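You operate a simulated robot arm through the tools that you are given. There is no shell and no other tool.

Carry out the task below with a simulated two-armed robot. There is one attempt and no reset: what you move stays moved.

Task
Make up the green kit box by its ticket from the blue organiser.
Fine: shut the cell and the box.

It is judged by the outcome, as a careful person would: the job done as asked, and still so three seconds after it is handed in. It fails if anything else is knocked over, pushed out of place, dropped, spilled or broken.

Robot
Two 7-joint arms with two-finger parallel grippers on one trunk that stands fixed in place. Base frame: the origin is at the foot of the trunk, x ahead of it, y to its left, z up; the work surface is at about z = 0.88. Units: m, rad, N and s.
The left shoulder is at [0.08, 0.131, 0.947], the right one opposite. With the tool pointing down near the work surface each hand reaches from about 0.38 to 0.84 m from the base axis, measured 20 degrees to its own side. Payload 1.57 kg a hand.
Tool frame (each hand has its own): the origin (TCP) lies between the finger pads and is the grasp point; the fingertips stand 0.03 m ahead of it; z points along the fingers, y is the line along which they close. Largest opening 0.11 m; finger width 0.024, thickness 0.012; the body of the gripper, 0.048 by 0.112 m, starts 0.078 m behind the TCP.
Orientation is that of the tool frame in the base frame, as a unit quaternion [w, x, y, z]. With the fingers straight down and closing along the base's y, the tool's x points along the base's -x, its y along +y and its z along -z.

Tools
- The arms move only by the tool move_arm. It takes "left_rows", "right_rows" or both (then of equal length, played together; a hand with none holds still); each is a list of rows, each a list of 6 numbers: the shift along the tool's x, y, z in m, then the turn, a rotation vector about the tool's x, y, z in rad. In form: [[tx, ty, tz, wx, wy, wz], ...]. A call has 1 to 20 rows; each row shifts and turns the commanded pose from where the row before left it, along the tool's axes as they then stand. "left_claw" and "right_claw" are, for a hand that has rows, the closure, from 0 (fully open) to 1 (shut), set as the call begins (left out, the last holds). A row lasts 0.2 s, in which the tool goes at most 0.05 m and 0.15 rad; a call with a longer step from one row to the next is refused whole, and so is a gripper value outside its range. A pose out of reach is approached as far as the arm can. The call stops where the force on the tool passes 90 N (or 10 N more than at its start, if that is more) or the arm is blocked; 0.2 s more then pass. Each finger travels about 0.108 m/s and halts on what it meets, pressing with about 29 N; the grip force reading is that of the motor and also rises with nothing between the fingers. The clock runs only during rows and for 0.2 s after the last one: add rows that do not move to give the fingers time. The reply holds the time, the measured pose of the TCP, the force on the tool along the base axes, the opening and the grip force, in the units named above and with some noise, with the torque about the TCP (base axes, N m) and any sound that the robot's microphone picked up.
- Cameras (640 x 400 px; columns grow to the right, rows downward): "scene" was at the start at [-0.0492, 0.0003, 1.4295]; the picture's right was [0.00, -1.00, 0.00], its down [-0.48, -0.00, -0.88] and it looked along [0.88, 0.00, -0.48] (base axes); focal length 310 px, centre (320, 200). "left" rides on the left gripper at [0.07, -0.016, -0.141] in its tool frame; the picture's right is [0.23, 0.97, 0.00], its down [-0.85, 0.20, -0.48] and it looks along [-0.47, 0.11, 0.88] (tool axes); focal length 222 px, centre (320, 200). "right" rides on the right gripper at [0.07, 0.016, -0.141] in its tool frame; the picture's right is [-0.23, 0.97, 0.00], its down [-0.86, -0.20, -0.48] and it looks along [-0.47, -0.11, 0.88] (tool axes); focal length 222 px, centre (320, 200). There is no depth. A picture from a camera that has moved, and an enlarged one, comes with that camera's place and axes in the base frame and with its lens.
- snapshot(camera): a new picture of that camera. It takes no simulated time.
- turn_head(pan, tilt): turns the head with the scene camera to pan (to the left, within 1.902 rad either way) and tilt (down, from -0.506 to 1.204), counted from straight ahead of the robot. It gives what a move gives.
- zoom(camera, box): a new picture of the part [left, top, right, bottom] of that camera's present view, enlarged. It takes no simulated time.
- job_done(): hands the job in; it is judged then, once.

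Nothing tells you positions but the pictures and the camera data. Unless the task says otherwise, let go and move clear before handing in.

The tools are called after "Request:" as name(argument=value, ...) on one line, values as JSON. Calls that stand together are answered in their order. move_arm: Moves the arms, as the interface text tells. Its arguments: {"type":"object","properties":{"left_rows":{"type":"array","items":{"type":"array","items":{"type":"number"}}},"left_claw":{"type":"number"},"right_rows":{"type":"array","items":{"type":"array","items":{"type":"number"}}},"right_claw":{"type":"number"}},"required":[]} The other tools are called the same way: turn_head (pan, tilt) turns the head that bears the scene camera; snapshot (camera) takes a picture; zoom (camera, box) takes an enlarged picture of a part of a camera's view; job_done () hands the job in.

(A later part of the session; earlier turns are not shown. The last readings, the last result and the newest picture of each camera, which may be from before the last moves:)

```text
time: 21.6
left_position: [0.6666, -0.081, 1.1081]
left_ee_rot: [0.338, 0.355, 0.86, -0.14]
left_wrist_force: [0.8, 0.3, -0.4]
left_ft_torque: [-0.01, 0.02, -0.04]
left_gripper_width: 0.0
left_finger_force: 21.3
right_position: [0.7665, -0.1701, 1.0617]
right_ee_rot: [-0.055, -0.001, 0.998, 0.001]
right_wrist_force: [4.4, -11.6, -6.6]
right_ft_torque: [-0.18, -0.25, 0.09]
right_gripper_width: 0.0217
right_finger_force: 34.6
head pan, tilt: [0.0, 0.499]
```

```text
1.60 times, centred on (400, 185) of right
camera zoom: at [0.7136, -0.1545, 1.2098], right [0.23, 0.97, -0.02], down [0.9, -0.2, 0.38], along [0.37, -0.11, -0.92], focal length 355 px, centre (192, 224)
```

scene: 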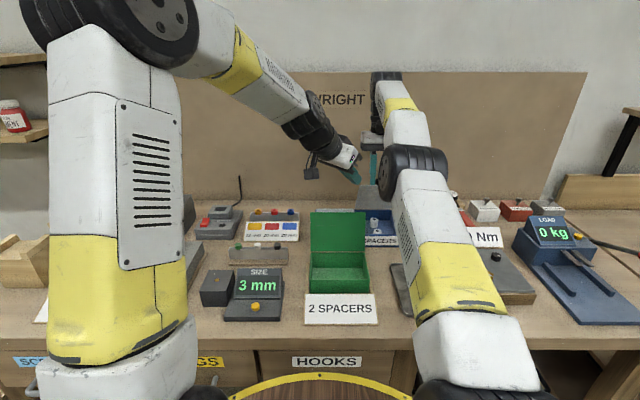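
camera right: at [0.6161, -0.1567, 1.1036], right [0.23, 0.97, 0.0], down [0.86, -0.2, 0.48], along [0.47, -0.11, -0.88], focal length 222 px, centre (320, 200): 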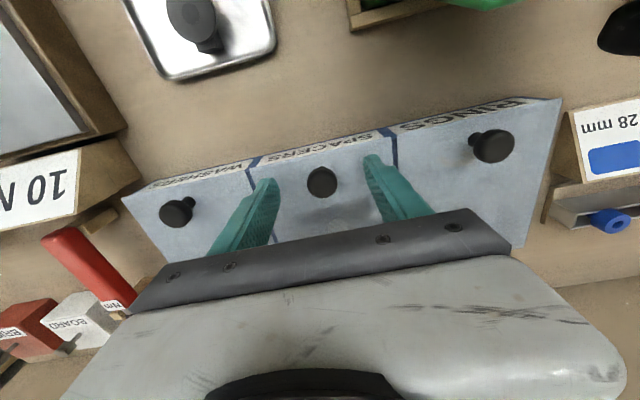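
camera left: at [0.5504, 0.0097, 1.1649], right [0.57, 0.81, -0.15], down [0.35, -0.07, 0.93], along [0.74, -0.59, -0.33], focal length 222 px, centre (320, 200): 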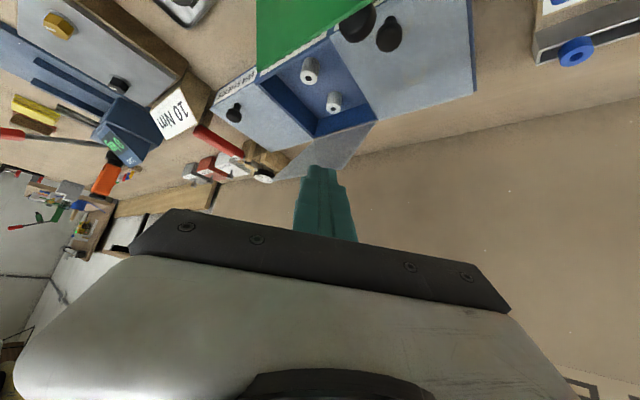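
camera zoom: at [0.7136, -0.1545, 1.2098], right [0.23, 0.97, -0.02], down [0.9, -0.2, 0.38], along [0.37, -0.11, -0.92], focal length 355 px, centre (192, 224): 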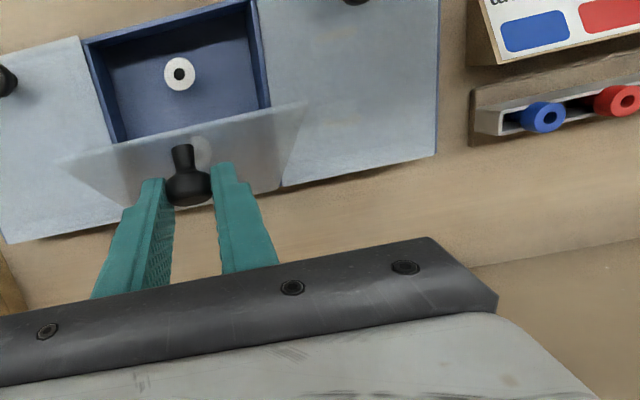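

The left hand is in place, its fingertip lined up to slide under the lid. I'll insert it along its own axis in two steps.

Request:
move_arm(left_rows=[[0, 0, 0.02, 0, 0, 0], [0, 0, 0.02, 0, 0, 0], [0, 0, 0.02, 0, 0, 0], [0, 0, 0.02, 0, 0, 0], [0, 0, 0, 0, 0, 0]], left_claw=1.0)

Request:
zoom(camera="left", box=[200, 20, 440, 220])

Request:
zoom(camera="scene", box=[300, 120, 420, 220])

Request:
zoom(camera="right", box=[200, 60, 600, 310])

```text
time: 22.8
left_position: [0.7049, -0.12, 1.0499]
left_ee_rot: [0.338, 0.356, 0.86, -0.14]
left_wrist_force: [-0.1, -0.2, 0.0]
left_ft_torque: [0.01, 0.0, 0.01]
left_gripper_width: 0.0003
left_finger_force: 21.4
right_position: [0.7677, -0.1701, 1.0619]
right_ee_rot: [-0.055, 0.0, 0.998, 0.0]
right_wrist_force: [2.5, -9.8, -6.3]
right_ft_torque: [-0.17, -0.11, 0.11]
right_gripper_width: 0.0217
right_finger_force: 34.6
head pan, tilt: [0.0, 0.499]
```

```text
2.00 times, centred on (320, 120) of left
camera zoom: at [0.5894, -0.0274, 1.1048], right [0.57, 0.81, -0.15], down [0.35, -0.07, 0.93], along [0.74, -0.59, -0.33], focal length 444 px, centre (320, 360)
```

zoom: 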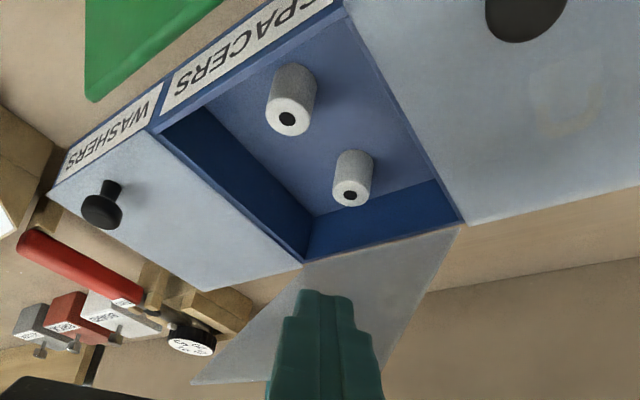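

```text
4.00 times, centred on (360, 170) of scene
camera zoom: at [-0.0488, -0.0003, 1.4295], right [0.0, -1.0, 0.0], down [-0.48, 0.0, -0.88], along [0.88, 0.0, -0.48], focal length 1238 px, centre (160, 320)
```

zoom: 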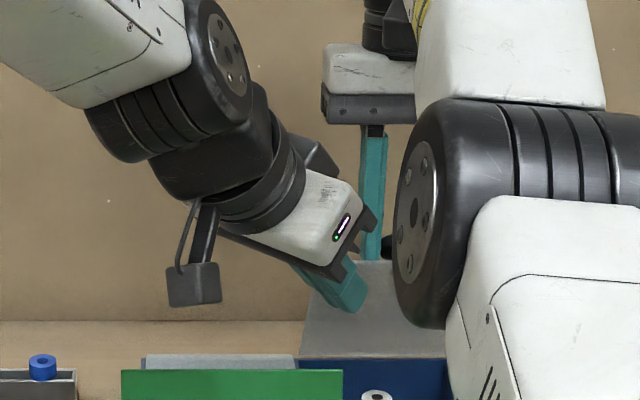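

```text
1.60 times, centred on (400, 185) of right
camera zoom: at [0.7136, -0.1545, 1.2099], right [0.23, 0.97, -0.02], down [0.9, -0.2, 0.38], along [0.37, -0.11, -0.92], focal length 355 px, centre (192, 224)
```

zoom: 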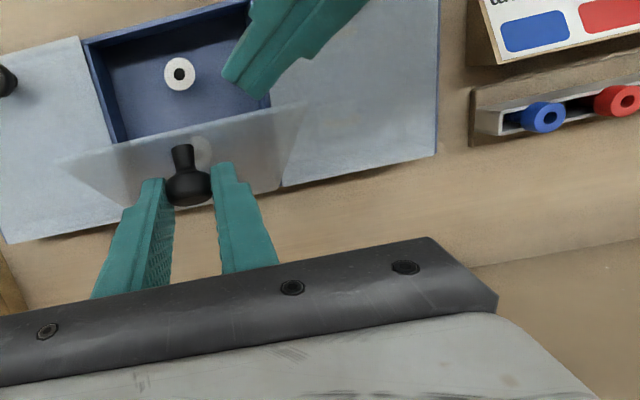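

Clear view: the finger is in front of the lid's underside and there are exactly two upright spacers in the cell. I'll slide in 4 cm more and then press gently against the lid.

Request:
move_arm(left_rows=[[0, 0, 0.02, 0, 0, 0], [0, 0, 0.02, 0, 0, 0], [0, 0, 0, 0, 0, 0]], left_claw=1.0)

Request:
zoom(camera="left", box=[200, 20, 440, 220])

Request:
zoom(camera="scene", box=[300, 140, 420, 240])

Request:
zoom(camera="right", box=[200, 60, 600, 310])

```text
time: 23.6
left_position: [0.7225, -0.1405, 1.0196]
left_ee_rot: [0.338, 0.355, 0.86, -0.139]
left_wrist_force: [-0.8, -0.7, -0.2]
left_ft_torque: [-0.02, 0.01, -0.03]
left_gripper_width: 0.0
left_finger_force: 21.5
right_position: [0.7668, -0.1703, 1.0613]
right_ee_rot: [-0.055, 0.0, 0.998, 0.0]
right_wrist_force: [1.9, -9.5, -6.3]
right_ft_torque: [-0.18, -0.02, 0.11]
right_gripper_width: 0.0218
right_finger_force: 35.3
head pan, tilt: [0.0, 0.499]
```

```text
2.00 times, centred on (320, 120) of left
camera zoom: at [0.6076, -0.0476, 1.0757], right [0.57, 0.81, -0.15], down [0.35, -0.07, 0.93], along [0.74, -0.59, -0.33], focal length 444 px, centre (320, 360)
```

zoom: 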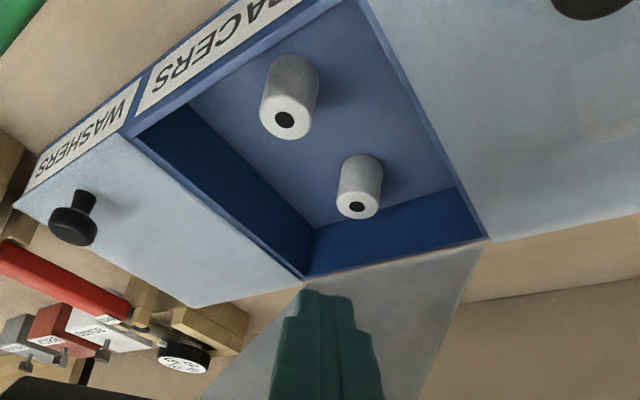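

```text
4.00 times, centred on (360, 190) of scene
camera zoom: at [-0.0488, -0.0003, 1.4295], right [0.0, -1.0, 0.0], down [-0.48, 0.0, -0.88], along [0.88, 0.0, -0.48], focal length 1238 px, centre (160, 240)
```

zoom: 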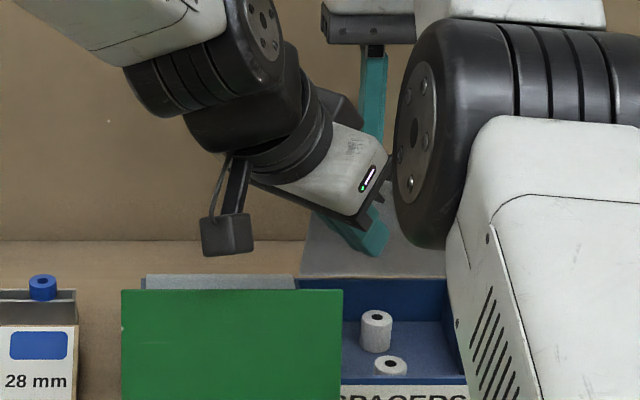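

```text
1.60 times, centred on (400, 185) of right
camera zoom: at [0.7136, -0.1545, 1.2099], right [0.23, 0.97, -0.02], down [0.9, -0.2, 0.38], along [0.37, -0.11, -0.92], focal length 355 px, centre (192, 224)
```

zoom: 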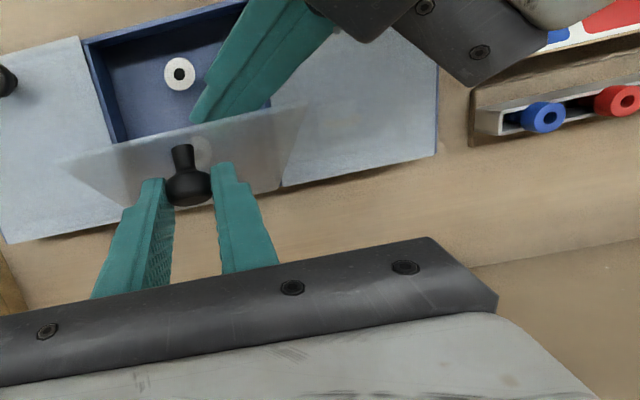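

The finger now lies behind the lid's edge, parallel to its underside. I'll press toward the lid in small steps until I feel contact.

Request:
move_arm(left_rows=[[-0.0028, 0.0021, 0.0001, 0, 0, 0], [-0.0028, 0.0021, 0.0001, 0, 0, 0], [-0.002, 0.0015, 0, 0, 0, 0], [0, 0, 0, 0, 0, 0]], left_claw=1.0)

Request:
zoom(camera="right", box=[200, 60, 440, 210])

```text
time: 24.6
left_position: [0.7283, -0.1408, 1.023]
left_ee_rot: [0.335, 0.356, 0.861, -0.141]
left_wrist_force: [-26.9, 3.1, -7.5]
left_ft_torque: [-0.14, -0.34, 0.3]
left_gripper_width: 0.0001
left_finger_force: 21.0
right_position: [0.7691, -0.1699, 1.0627]
right_ee_rot: [-0.052, -0.001, 0.999, 0.0]
right_wrist_force: [24.7, -12.1, -0.7]
right_ft_torque: [-0.19, 0.11, 0.15]
right_gripper_width: 0.0218
right_finger_force: 34.2
head pan, tilt: [0.0, 0.499]
```

```text
2.67 times, centred on (320, 135) of right
camera zoom: at [0.7137, -0.1544, 1.2104], right [0.23, 0.97, -0.02], down [0.9, -0.2, 0.39], along [0.37, -0.11, -0.92], focal length 592 px, centre (320, 373)
```

zoom: 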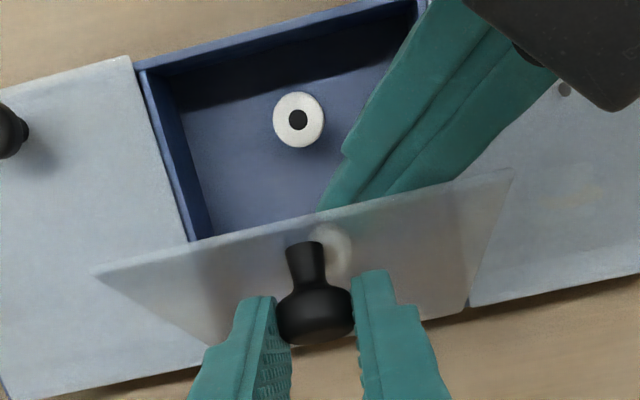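

The left finger is pressing on the lid (27 N shared through the right hand), so it's supported. I'll open the right hand now and check that the lid rests on the left finger.

Request:
move_arm(right_rows=[[0, 0, 0, 0, 0, 0], [0, 0, 0, 0, 0, 0]], right_claw=0.5)

Request:
zoom(camera="right", box=[200, 60, 440, 210])

Request:
zoom(camera="scene", box=[300, 140, 420, 240])

```text
time: 25.2
left_position: [0.7314, -0.1391, 1.0266]
left_ee_rot: [0.34, 0.354, 0.86, -0.139]
left_wrist_force: [-1.8, 0.7, 0.4]
left_ft_torque: [0.03, -0.03, 0.01]
left_gripper_width: 0.0001
left_finger_force: 21.2
right_position: [0.7675, -0.1683, 1.0617]
right_ee_rot: [-0.055, -0.001, 0.998, 0.001]
right_wrist_force: [-0.7, -0.1, 0.9]
right_ft_torque: [0.03, 0.03, -0.01]
right_gripper_width: 0.055
right_finger_force: 0.5
head pan, tilt: [0.0, 0.499]
```

```text
2.67 times, centred on (320, 135) of right
camera zoom: at [0.7132, -0.1528, 1.2102], right [0.22, 0.97, -0.02], down [0.9, -0.2, 0.38], along [0.37, -0.11, -0.92], focal length 592 px, centre (320, 373)
```

zoom: 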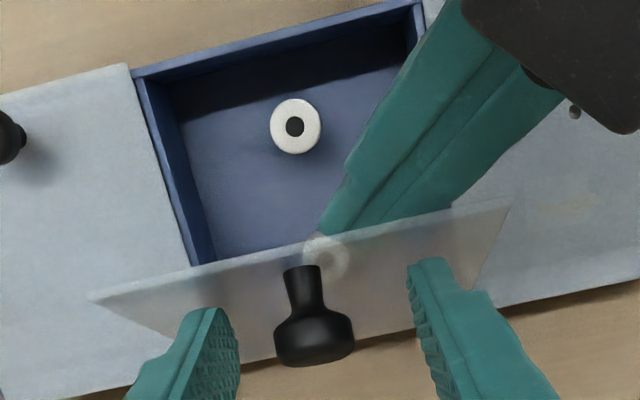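

```text
4.00 times, centred on (360, 190) of scene
camera zoom: at [-0.0492, 0.0003, 1.4295], right [0.0, -1.0, 0.0], down [-0.48, 0.0, -0.88], along [0.88, 0.0, -0.48], focal length 1238 px, centre (160, 240)
```

zoom: 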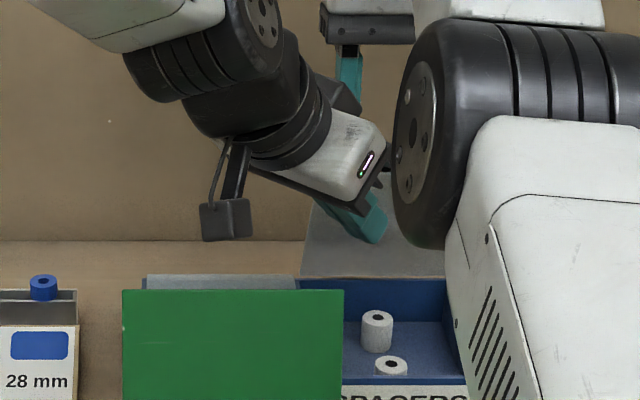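

The lid now rests on the left finger alone at ~62°. I'll withdraw the right hand up and away.

Request:
move_arm(right_rows=[[0.0009, 0, -0.008, 0, -0.08, 0], [0.0001, 0, -0.012, 0, -0.08, 0], [-0.0013, 0, -0.015, 0, -0.08, 0], [-0.0035, 0, -0.02, 0, 0, 0], [-0.0035, 0, -0.02, 0, 0, 0], [0.02, 0, -0.03, 0, 0.05, 0], [0.03, -0.02, -0.03, 0, 0.04, 0], [0.03, -0.03, -0.02, 0, 0.04, 0], [0, 0, 0, 0, 0, 0]], right_claw=0.35)

Request:
snapshot(camera="scene")

Request:
snapshot(camera="right")

```text
time: 27.2
left_position: [0.7296, -0.1395, 1.0241]
left_ee_rot: [0.338, 0.356, 0.86, -0.139]
left_wrist_force: [-1.4, 0.8, 0.0]
left_ft_torque: [-0.03, -0.02, -0.01]
left_gripper_width: 0.0
left_finger_force: 21.3
right_position: [0.7274, -0.205, 1.2172]
right_ee_rot: [0.004, 0.0, 1.0, 0.001]
right_wrist_force: [-0.1, -0.1, 0.2]
right_ft_torque: [-0.01, 0.03, -0.01]
right_gripper_width: 0.0713
right_finger_force: 0.0
right hand out of reach, approached as far as the arm can: row 1, 2, 3, 4, 5, 7, 8
head pan, tilt: [0.0, 0.499]
```

```text
taken
```

scene: 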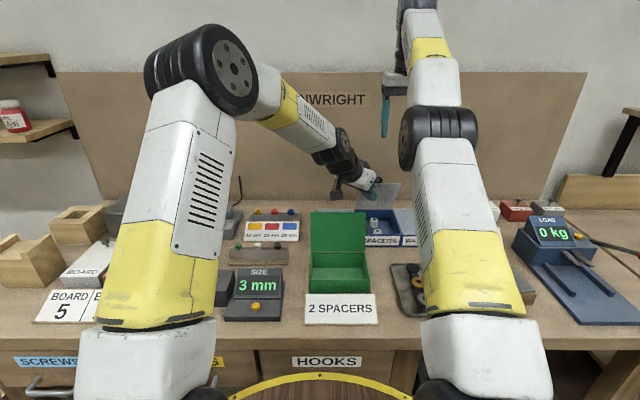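

```text
taken
camera right: at [0.6562, -0.1898, 1.3585], right [0.23, 0.97, 0.0], down [0.85, -0.2, 0.49], along [0.47, -0.11, -0.87], focal length 222 px, centre (320, 200)
```

right: 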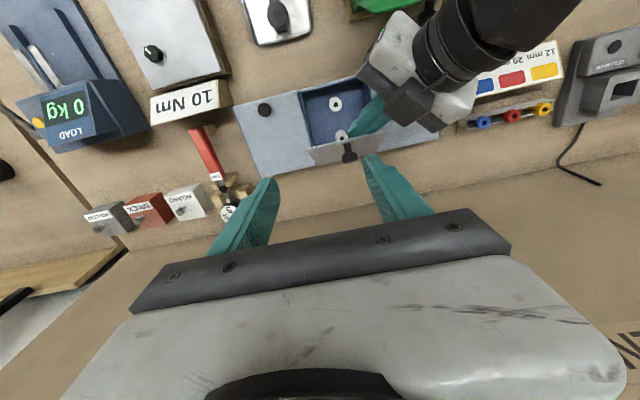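

The right hand is clear. I'll move it back to a relaxed spot, then have the left finger push the lid up and over.

Request:
move_arm(right_rows=[[0.03, -0.03, 0.004, 0, 0, 0], [0.03, -0.03, 0.004, 0, 0, 0], [0.03, -0.03, 0.004, 0, 0, 0], [0.03, -0.03, 0.004, 0, 0, 0], [0.01, -0.03, 0.004, 0, 0, 0], [0, 0, 0, 0, 0, 0]], right_claw=0.35)

Request:
snapshot(camera="right")

```text
time: 28.6
left_position: [0.7299, -0.1407, 1.0251]
left_ee_rot: [0.337, 0.357, 0.86, -0.14]
left_wrist_force: [-0.1, 0.3, -0.9]
left_ft_torque: [0.0, 0.03, -0.03]
left_gripper_width: 0.0
left_finger_force: 22.0
right_position: [0.5977, -0.3561, 1.1975]
right_ee_rot: [0.0, -0.001, 1.0, 0.0]
right_wrist_force: [-0.7, -0.1, 0.7]
right_ft_torque: [0.03, -0.01, -0.01]
right_gripper_width: 0.0714
right_finger_force: 0.1
head pan, tilt: [0.0, 0.499]
```

```text
taken
camera right: at [0.5278, -0.3412, 1.3381], right [0.23, 0.97, 0.0], down [0.86, -0.2, 0.48], along [0.47, -0.11, -0.88], focal length 222 px, centre (320, 200)
```

right: 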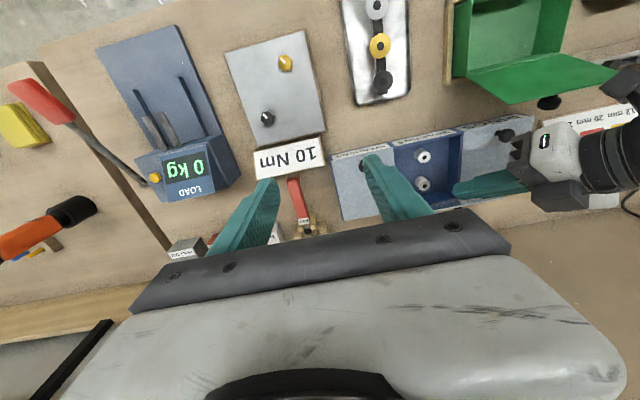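

Request:
zoom(camera="right", box=[320, 90, 600, 240])

Request:
zoom(camera="left", box=[200, 20, 440, 220])

Request:
zoom(camera="scene", box=[310, 140, 430, 260])

```text
2.29 times, centred on (460, 165) of right
camera zoom: at [0.5278, -0.3412, 1.3381], right [0.23, 0.97, 0.0], down [0.86, -0.2, 0.48], along [0.47, -0.11, -0.88], focal length 508 px, centre (0, 280)
```

zoom: 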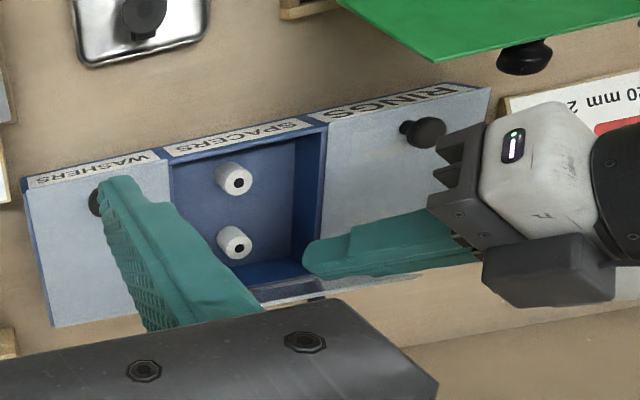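

```text
2.00 times, centred on (320, 120) of left
camera zoom: at [0.6148, -0.0473, 1.0809], right [0.57, 0.81, -0.15], down [0.35, -0.07, 0.93], along [0.74, -0.59, -0.33], focal length 444 px, centre (320, 360)
```

zoom: 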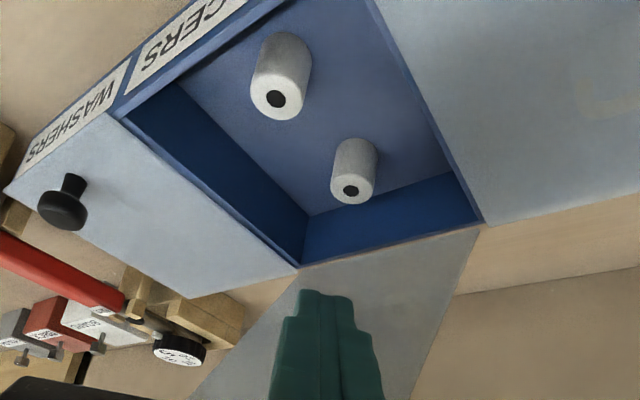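

```text
3.33 times, centred on (370, 200) of scene
camera zoom: at [-0.0493, 0.0002, 1.4295], right [0.0, -1.0, 0.0], down [-0.48, 0.0, -0.88], along [0.88, 0.0, -0.48], focal length 1032 px, centre (153, 200)
```

zoom: 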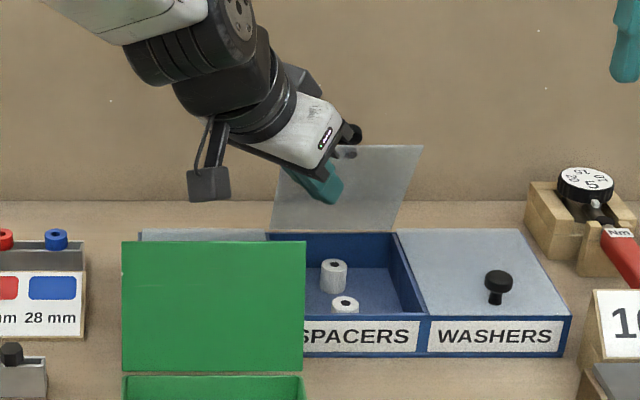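

The lid rests on the left finger at about 60°, and both spacers stand upright in the open cell. I'll now push the lid on through vertical with the left finger.

Request:
move_arm(left_rows=[[-0.0107, 0.0076, -0.0003, 0, 0, 0], [-0.0106, 0.0076, -0.0003, 0, 0, 0], [-0.0071, 0.0062, 0.0014, 0, 0, 0], [-0.0071, 0.0062, 0.0014, 0, 0, 0], [0, 0, 0, 0, 0, 0]], left_claw=1.0)

Request:
zoom(camera="scene", box=[310, 140, 430, 260])

Request:
zoom(camera="left", box=[200, 20, 440, 220])

```text
time: 29.8
left_position: [0.7682, -0.1402, 1.0464]
left_ee_rot: [0.338, 0.356, 0.86, -0.14]
left_wrist_force: [-0.3, -0.1, -1.0]
left_ft_torque: [-0.03, 0.01, -0.01]
left_gripper_width: 0.0
left_finger_force: 21.7
right_position: [0.5986, -0.3571, 1.1969]
right_ee_rot: [0.0, 0.001, 1.0, 0.0]
right_wrist_force: [0.2, 0.3, -0.7]
right_ft_torque: [0.05, -0.07, 0.03]
right_gripper_width: 0.0717
right_finger_force: 0.0
head pan, tilt: [0.0, 0.499]
```

```text
3.33 times, centred on (370, 200) of scene
camera zoom: at [-0.0492, 0.0002, 1.4295], right [0.0, -1.0, 0.0], down [-0.48, 0.0, -0.88], along [0.88, 0.0, -0.48], focal length 1032 px, centre (153, 200)
```

zoom: 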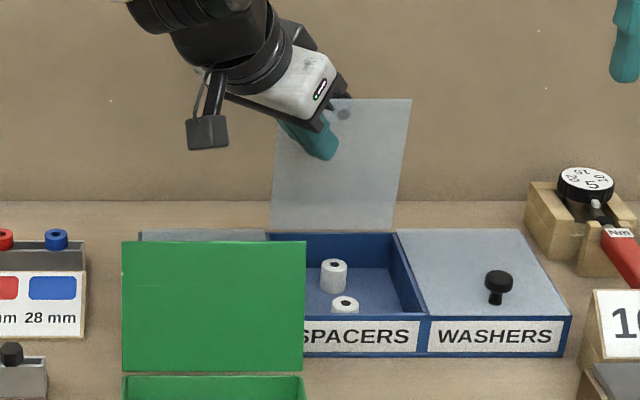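

```text
2.00 times, centred on (320, 120) of left
camera zoom: at [0.6543, -0.0472, 1.1033], right [0.57, 0.81, -0.15], down [0.35, -0.07, 0.93], along [0.74, -0.59, -0.33], focal length 444 px, centre (320, 360)
```

zoom: 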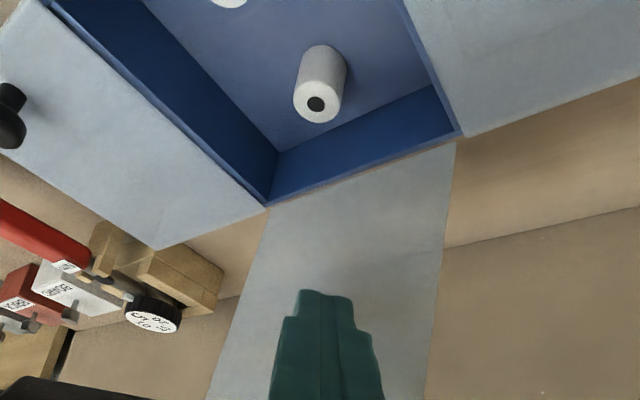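

The lid is at ~84°. I'll push the last few centimetres past vertical.

Request:
move_arm(left_rows=[[-0.0064, 0.0067, 0.003, 0, 0, 0], [-0.0064, 0.0067, 0.003, 0, 0, 0], [-0.004, 0.005, 0.0031, 0, 0, 0], [0, 0, 0, 0, 0, 0]], left_claw=1.0)

Request:
zoom(camera="scene", box=[310, 140, 430, 260])

Request:
zoom(camera="left", box=[200, 20, 440, 220])

```text
time: 30.8
left_position: [0.797, -0.1401, 1.0514]
left_ee_rot: [0.338, 0.356, 0.86, -0.14]
left_wrist_force: [0.2, 0.5, 0.2]
left_ft_torque: [0.0, 0.01, -0.02]
left_gripper_width: 0.0002
left_finger_force: 22.1
right_position: [0.5993, -0.3561, 1.1976]
right_ee_rot: [0.001, -0.001, 1.0, 0.001]
right_wrist_force: [-0.3, 0.1, -0.3]
right_ft_torque: [-0.01, -0.01, 0.02]
right_gripper_width: 0.0714
right_finger_force: 0.0
head pan, tilt: [0.0, 0.499]
```

```text
3.33 times, centred on (370, 200) of scene
camera zoom: at [-0.0492, 0.0002, 1.4295], right [0.0, -1.0, 0.0], down [-0.48, 0.0, -0.88], along [0.88, 0.0, -0.48], focal length 1032 px, centre (153, 200)
```

zoom: 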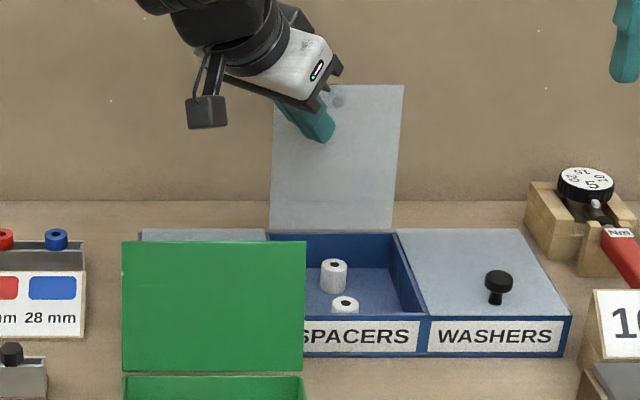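

```text
2.00 times, centred on (320, 120) of left
camera zoom: at [0.6799, -0.0479, 1.1084], right [0.57, 0.81, -0.15], down [0.35, -0.07, 0.93], along [0.74, -0.59, -0.33], focal length 444 px, centre (320, 360)
```

zoom: 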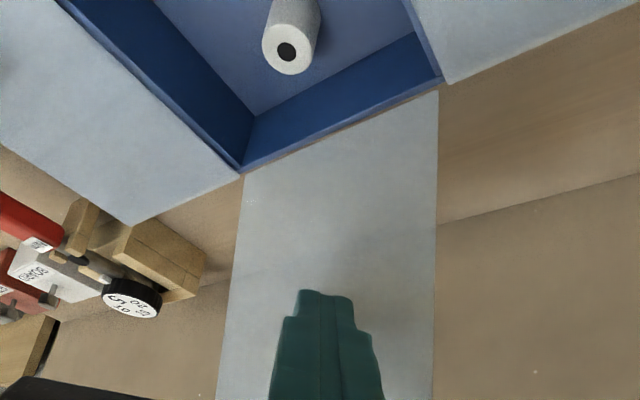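

The lid looks to be at or just past vertical. I'll push another centimetre and see whether it meets a stop.

Request:
move_arm(left_rows=[[-0.0031, 0.0043, 0.0029, 0, 0, 0], [-0.0031, 0.0043, 0.0029, 0, 0, 0], [0, 0, 0, 0, 0, 0]], left_claw=1.0)

Request:
zoom(camera="scene", box=[310, 140, 430, 260])

Request:
zoom(camera="right", box=[320, 90, 600, 240])

```text
time: 31.6
left_position: [0.8062, -0.1398, 1.0521]
left_ee_rot: [0.338, 0.356, 0.86, -0.14]
left_wrist_force: [-0.6, 0.3, -0.4]
left_ft_torque: [0.0, -0.01, 0.02]
left_gripper_width: 0.0
left_finger_force: 21.2
right_position: [0.5994, -0.356, 1.1972]
right_ee_rot: [0.0, 0.0, 1.0, 0.0]
right_wrist_force: [0.5, -0.7, 0.5]
right_ft_torque: [0.02, 0.0, -0.01]
right_gripper_width: 0.0716
right_finger_force: 0.1
head pan, tilt: [0.0, 0.499]
```

```text
3.33 times, centred on (370, 200) of scene
camera zoom: at [-0.0492, 0.0002, 1.4295], right [0.0, -1.0, 0.0], down [-0.48, 0.0, -0.88], along [0.88, 0.0, -0.48], focal length 1032 px, centre (153, 200)
```

zoom: 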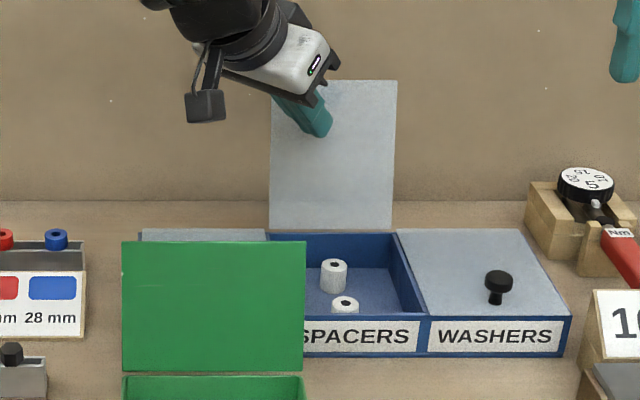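

```text
2.29 times, centred on (460, 165) of right
camera zoom: at [0.5282, -0.3409, 1.3381], right [0.23, 0.97, 0.0], down [0.86, -0.2, 0.48], along [0.47, -0.11, -0.88], focal length 508 px, centre (0, 280)
```

zoom: 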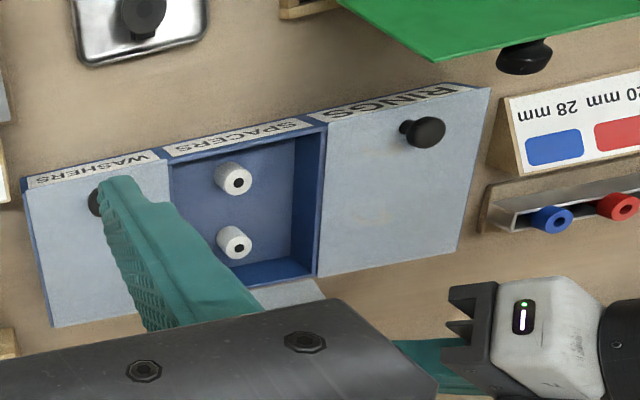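

The lid is now ~103° open, well past vertical. I'll back the left finger off a little and check the lid stays up.

Request:
move_arm(left_rows=[[0.0006, -0.002, -0.02, 0, 0, 0], [0, 0, 0, 0, 0, 0], [0, 0, 0, 0, 0, 0]], left_claw=1.0)

Request:
zoom(camera="scene", box=[310, 140, 430, 260])

Request:
zoom(camera="left", box=[200, 20, 440, 220])

```text
time: 32.4
left_position: [0.7955, -0.1317, 1.0647]
left_ee_rot: [0.338, 0.356, 0.86, -0.141]
left_wrist_force: [-0.1, -0.5, 0.4]
left_ft_torque: [0.0, 0.0, -0.01]
left_gripper_width: 0.0
left_finger_force: 21.8
right_position: [0.5977, -0.3558, 1.1969]
right_ee_rot: [0.0, 0.001, 1.0, -0.001]
right_wrist_force: [0.8, -0.3, -1.1]
right_ft_torque: [-0.01, 0.01, -0.02]
right_gripper_width: 0.0715
right_finger_force: 0.1
head pan, tilt: [0.0, 0.499]
```

```text
3.33 times, centred on (370, 200) of scene
camera zoom: at [-0.0492, 0.0002, 1.4295], right [0.0, -1.0, 0.0], down [-0.48, 0.0, -0.88], along [0.88, 0.0, -0.48], focal length 1032 px, centre (153, 200)
```

zoom: 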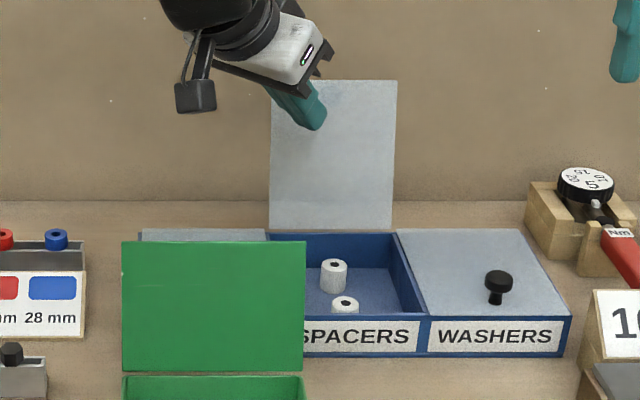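

```text
2.00 times, centred on (320, 120) of left
camera zoom: at [0.6801, -0.0393, 1.1211], right [0.57, 0.81, -0.15], down [0.35, -0.07, 0.93], along [0.74, -0.59, -0.33], focal length 444 px, centre (320, 360)
```

zoom: 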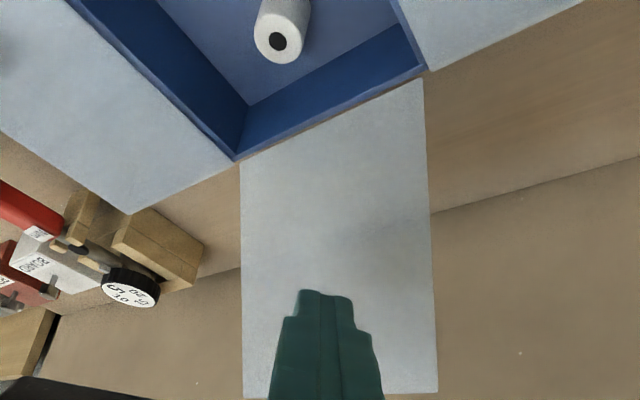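

The lid stays open against its stop. I'll withdraw the left hand along its own axis and park it to the left, out of the right arm's way.

Request:
move_arm(left_rows=[[0, 0, -0.04, 0, 0, 0], [0, 0, -0.04, 0, 0, 0], [0, 0, -0.03, 0, 0, 0], [0.0237, 0.0134, -0.0378, 0, 0, 0], [0.0237, 0.0134, -0.0378, 0, 0, 0], [0.0237, 0.0134, -0.0378, 0, 0, 0], [0.0237, 0.0134, -0.0378, 0, 0, 0], [0.0237, 0.0134, -0.0378, 0, 0, 0], [0.0237, 0.0134, -0.0378, 0, 0, 0], [0, 0, 0, 0, 0, 0]], left_claw=1.0)

Request:
snapshot(camera="scene")

Request:
zoom(camera="scene", box=[340, 210, 420, 260])

Request:
zoom(camera="right", box=[320, 90, 600, 240])

```text
time: 34.6
left_position: [0.616, 0.1607, 1.215]
left_ee_rot: [0.34, 0.355, 0.86, -0.14]
left_wrist_force: [0.3, 0.0, 0.4]
left_ft_torque: [-0.02, -0.01, 0.01]
left_gripper_width: 0.0
left_finger_force: 21.4
right_position: [0.5987, -0.3557, 1.1967]
right_ee_rot: [0.0, 0.0, 1.0, 0.0]
right_wrist_force: [-0.8, 0.2, 0.3]
right_ft_torque: [0.03, -0.04, -0.04]
right_gripper_width: 0.0713
right_finger_force: 0.0
head pan, tilt: [0.0, 0.499]
```

```text
taken
```

scene: 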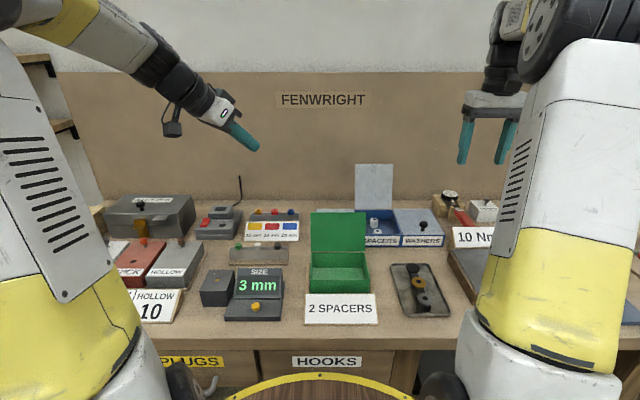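

```text
8.00 times, centred on (380, 235) of scene
camera zoom: at [-0.0493, 0.0003, 1.4295], right [0.0, -1.0, 0.0], down [-0.48, 0.0, -0.88], along [0.88, 0.0, -0.48], focal length 2477 px, centre (-160, -80)
```

zoom: 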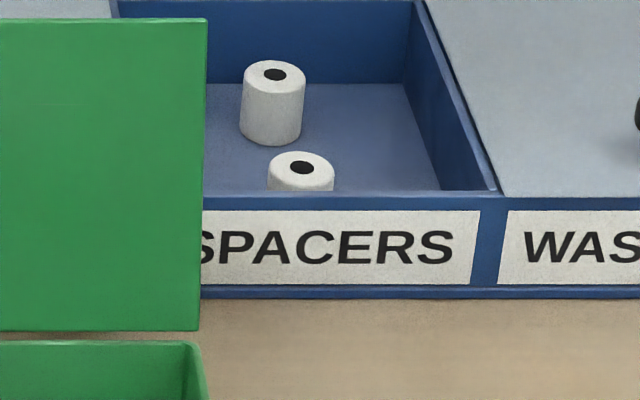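

```text
2.29 times, centred on (460, 165) of right
camera zoom: at [0.5281, -0.3409, 1.3381], right [0.23, 0.97, 0.0], down [0.86, -0.2, 0.48], along [0.47, -0.11, -0.88], focal length 508 px, centre (0, 280)
```

zoom: 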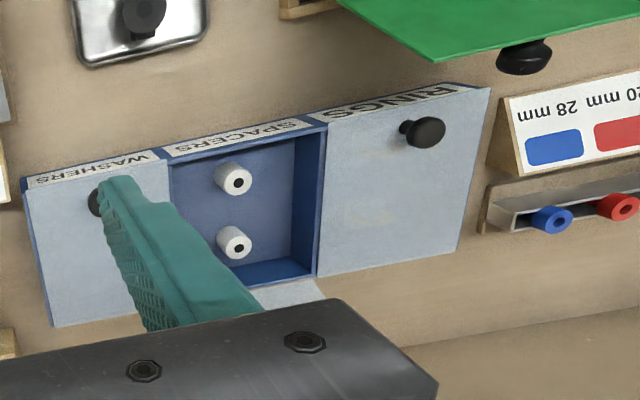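

The organiser is open with two white spacers: B (front) at about (0.709, −0.170) and A (back) at about (0.773, −0.171), ~24 mm diameter, tops at z≈0.912. I'll bring the right hand above the front one.

Request:
move_arm(right_rows=[[-0.0184, 0.0308, 0.0195, 0, 0, 0], [-0.0184, 0.0308, 0.0195, 0, 0, 0], [-0.0184, 0.0308, 0.0195, 0, 0, 0], [-0.0184, 0.0308, 0.0195, 0, 0, 0], [-0.0184, 0.0308, 0.0195, 0, 0, 0], [-0.0184, 0.0308, 0.0195, 0, 0, 0], [0, 0, 0, 0, 0, 0]], right_claw=0.5)

Request:
zoom(camera="right", box=[200, 60, 440, 210])

Request:
zoom(camera="scene", box=[330, 150, 450, 250])

```text
time: 36.2
left_position: [0.6163, 0.1599, 1.2144]
left_ee_rot: [0.339, 0.354, 0.86, -0.139]
left_wrist_force: [1.1, 0.3, -0.4]
left_ft_torque: [0.0, -0.02, -0.01]
left_gripper_width: 0.0
left_finger_force: 21.5
right_position: [0.7074, -0.1679, 1.0794]
right_ee_rot: [0.0, 0.0, 1.0, 0.001]
right_wrist_force: [0.1, -0.3, -0.2]
right_ft_torque: [-0.01, -0.01, -0.01]
right_gripper_width: 0.0548
right_finger_force: 0.0
head pan, tilt: [0.0, 0.499]
```

```text
2.67 times, centred on (320, 135) of right
camera zoom: at [0.638, -0.1539, 1.2205], right [0.23, 0.97, 0.0], down [0.86, -0.2, 0.48], along [0.47, -0.11, -0.88], focal length 592 px, centre (320, 373)
```

zoom: 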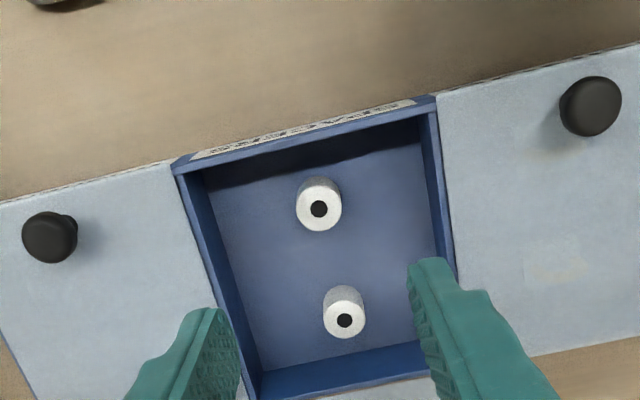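

```text
4.00 times, centred on (390, 200) of scene
camera zoom: at [-0.0492, 0.0003, 1.4295], right [0.0, -1.0, 0.0], down [-0.48, 0.0, -0.88], along [0.88, 0.0, -0.48], focal length 1238 px, centre (40, 200)
```

zoom: 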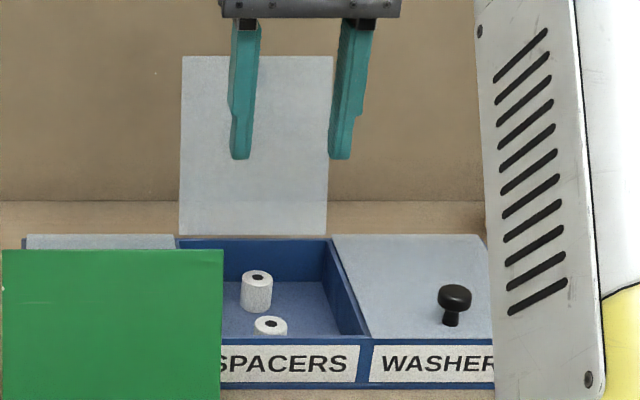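

Re-measured: B at (0.708, −0.169), A at (0.772, −0.170). I'll descend straight over B with the fingers either side.

Request:
move_arm(right_rows=[[-0.0005, -0.0012, 0.04, 0, 0, 0], [0, 0, 0.04, 0, 0, 0], [0, 0, 0.035, 0, 0, 0], [0, 0, 0.02, 0, 0, 0], [0, 0, 0.012, 0, 0, 0], [0, 0, 0.009, 0, 0, 0], [0, 0, 0, 0, 0, 0]], right_claw=0.55)

Request:
zoom(camera="right", box=[200, 80, 440, 230])

Request:
zoom(camera="scene", box=[350, 190, 430, 250])

```text
time: 37.8
left_position: [0.6163, 0.1611, 1.2149]
left_ee_rot: [0.339, 0.355, 0.86, -0.14]
left_wrist_force: [0.7, -0.4, 0.8]
left_ft_torque: [-0.02, 0.03, 0.03]
left_gripper_width: 0.0
left_finger_force: 21.3
right_position: [0.7082, -0.1695, 0.9222]
right_ee_rot: [0.001, -0.001, 1.0, -0.001]
right_wrist_force: [0.2, 0.7, 0.3]
right_ft_torque: [0.03, 0.0, -0.02]
right_gripper_width: 0.0494
right_finger_force: 0.0
head pan, tilt: [0.0, 0.499]
```

```text
2.67 times, centred on (320, 155) of right
camera zoom: at [0.6379, -0.1568, 1.0643], right [0.23, 0.97, 0.0], down [0.86, -0.2, 0.48], along [0.47, -0.11, -0.88], focal length 592 px, centre (320, 320)
```

zoom: 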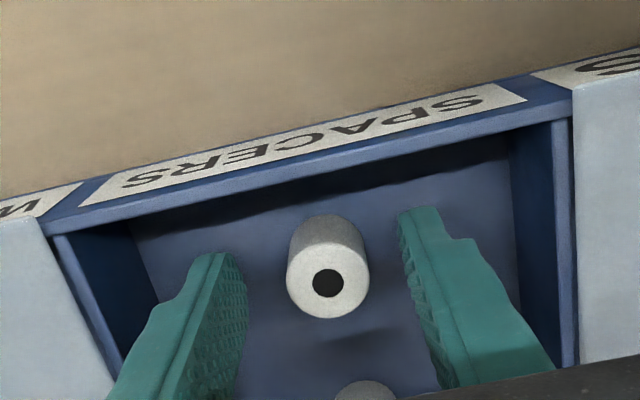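

```text
6.67 times, centred on (390, 220) of scene
camera zoom: at [-0.0492, 0.0003, 1.4295], right [0.0, -1.0, 0.0], down [-0.48, 0.0, -0.88], along [0.88, 0.0, -0.48], focal length 2064 px, centre (-147, 67)
```

zoom: 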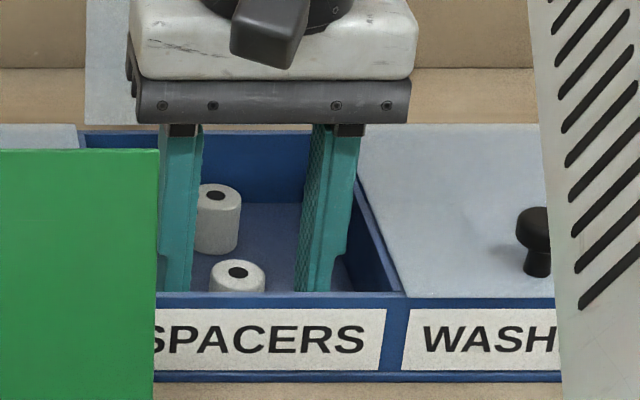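

The front spacer is centred between the fingers. I'll close on it.

Request:
move_arm(right_rows=[[0, 0.0005, 0, 0, 0, 0], [0, 0, 0, 0, 0, 0], [0, 0, 0, 0, 0, 0], [0, 0, 0, 0, 0, 0]], right_claw=1.0)

Request:
zoom(camera="right", box=[200, 80, 440, 230])

```text
time: 38.8
left_position: [0.6166, 0.1611, 1.2144]
left_ee_rot: [0.339, 0.355, 0.86, -0.141]
left_wrist_force: [0.5, 0.5, -0.9]
left_ft_torque: [-0.02, 0.01, 0.01]
left_gripper_width: 0.0001
left_finger_force: 21.4
right_position: [0.7083, -0.1721, 0.9231]
right_ee_rot: [0.0, -0.001, 1.0, 0.0]
right_wrist_force: [0.1, -0.1, 1.1]
right_ft_torque: [0.04, -0.02, -0.01]
right_gripper_width: 0.0199
right_finger_force: 28.5
head pan, tilt: [0.0, 0.499]
```

```text
2.67 times, centred on (320, 155) of right
camera zoom: at [0.6384, -0.1568, 1.0646], right [0.23, 0.97, 0.0], down [0.86, -0.2, 0.48], along [0.47, -0.11, -0.88], focal length 592 px, centre (320, 320)
```

zoom: 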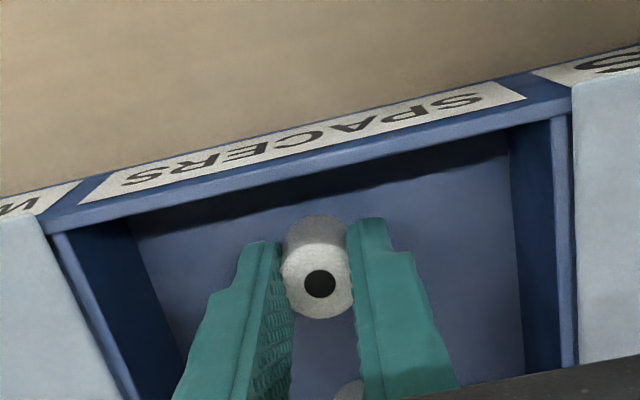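

The spacer is gripped (20 mm). I'll lift it straight up.

Request:
move_arm(right_rows=[[0, 0, -0.02, 0, 0, 0], [0, 0, -0.03, 0, 0, 0], [0, 0, -0.04, 0, 0, 0], [0, 0, -0.045, 0, 0, 0], [0, 0, -0.045, 0, 0, 0], [0, 0, -0.03, 0, 0, 0], [0, 0, 0, 0, 0, 0]], right_claw=1.0)

Request:
zoom(camera="right", box=[200, 60, 440, 210])

Request:
zoom(camera="scene", box=[320, 120, 440, 240])

```text
time: 40.4
left_position: [0.6165, 0.1631, 1.2157]
left_ee_rot: [0.339, 0.355, 0.86, -0.14]
left_wrist_force: [-0.7, 0.5, 0.7]
left_ft_torque: [0.0, 0.01, -0.01]
left_gripper_width: 0.0
left_finger_force: 21.7
right_position: [0.7116, -0.1716, 1.1329]
right_ee_rot: [0.001, -0.001, 1.0, 0.0]
right_wrist_force: [-0.1, 0.1, 0.8]
right_ft_torque: [0.0, 0.0, 0.03]
right_gripper_width: 0.0197
right_finger_force: 29.4
head pan, tilt: [0.0, 0.499]
```

```text
2.67 times, centred on (320, 135) of right
camera zoom: at [0.6402, -0.1562, 1.2751], right [0.23, 0.97, 0.0], down [0.86, -0.2, 0.48], along [0.47, -0.11, -0.88], focal length 592 px, centre (320, 373)
```

zoom: 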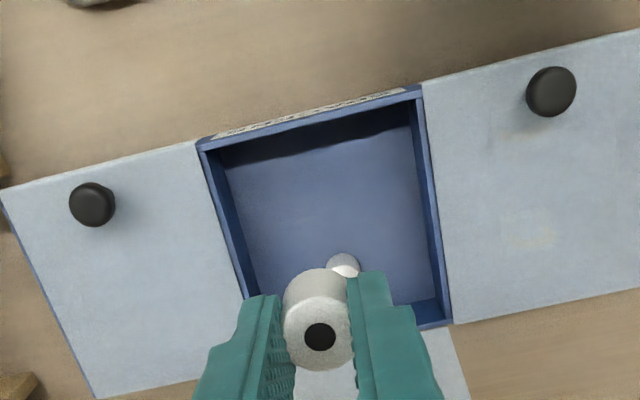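

```text
3.33 times, centred on (380, 180) of scene
camera zoom: at [-0.0492, 0.0003, 1.4295], right [0.0, -1.0, 0.0], down [-0.48, 0.0, -0.88], along [0.88, 0.0, -0.48], focal length 1032 px, centre (120, 267)
```

zoom: 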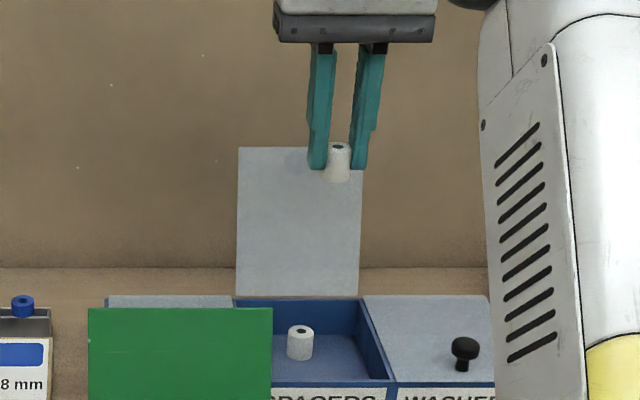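

The spacer is held securely and the other remains in place. I'll carry it high over the kit lid to above the green box.

Request:
move_arm(right_rows=[[0.0374, 0.0199, 0, 0, 0, 0], [0.0374, 0.0199, 0, 0, 0, 0], [0.0374, 0.0199, 0, 0, 0, 0], [0.0374, 0.0199, 0, 0, 0, 0], [0.0374, 0.02, 0, 0, 0, 0], [0, 0, 0, 0, 0, 0]], right_claw=1.0)

Request:
snapshot(camera="right")

Request:
zoom(camera="scene", box=[270, 130, 410, 310])

```text
time: 41.8
left_position: [0.6161, 0.1613, 1.2155]
left_ee_rot: [0.339, 0.356, 0.86, -0.14]
left_wrist_force: [-0.2, 0.3, 0.3]
left_ft_torque: [0.0, 0.0, -0.02]
left_gripper_width: 0.0
left_finger_force: 21.5
right_position: [0.5206, -0.0711, 1.1347]
right_ee_rot: [0.0, 0.0, 1.0, 0.0]
right_wrist_force: [-0.4, -0.4, 0.5]
right_ft_torque: [0.0, -0.02, 0.0]
right_gripper_width: 0.0194
right_finger_force: 29.1
head pan, tilt: [0.0, 0.499]
```

```text
taken
camera right: at [0.4513, -0.0558, 1.275], right [0.23, 0.97, 0.0], down [0.86, -0.2, 0.48], along [0.47, -0.11, -0.88], focal length 222 px, centre (320, 200)
```

right: 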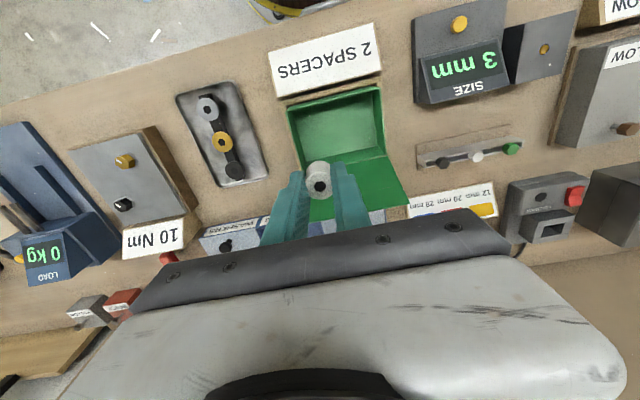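

```text
2.22 times, centred on (340, 220) of scene
camera zoom: at [-0.0493, 0.0003, 1.4295], right [0.0, -1.0, 0.0], down [-0.48, 0.0, -0.88], along [0.88, 0.0, -0.48], focal length 688 px, centre (276, 156)
```

zoom: 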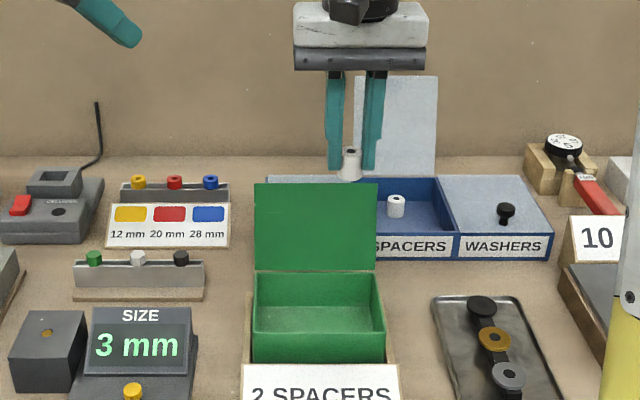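

Request:
zoom(camera="right", box=[260, 60, 420, 220])

Request:
zoom(camera="scene", box=[310, 140, 380, 190])

```text
2.50 times, centred on (340, 140) of right
camera zoom: at [0.4513, -0.0558, 1.275], right [0.23, 0.97, 0.0], down [0.86, -0.2, 0.48], along [0.47, -0.11, -0.88], focal length 555 px, centre (270, 350)
```

zoom: 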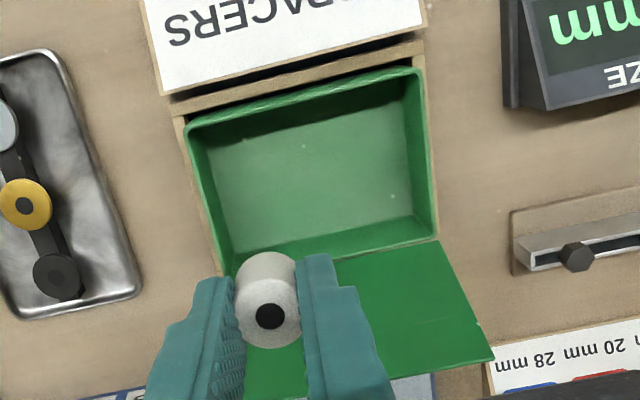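

```text
8.00 times, centred on (345, 165) of scene
camera zoom: at [-0.0493, 0.0003, 1.4295], right [0.0, -1.0, 0.0], down [-0.48, 0.0, -0.88], along [0.88, 0.0, -0.48], focal length 2477 px, centre (120, 480)
```

zoom: 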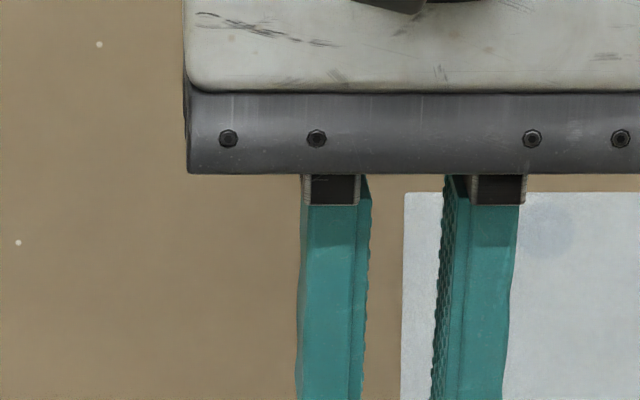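

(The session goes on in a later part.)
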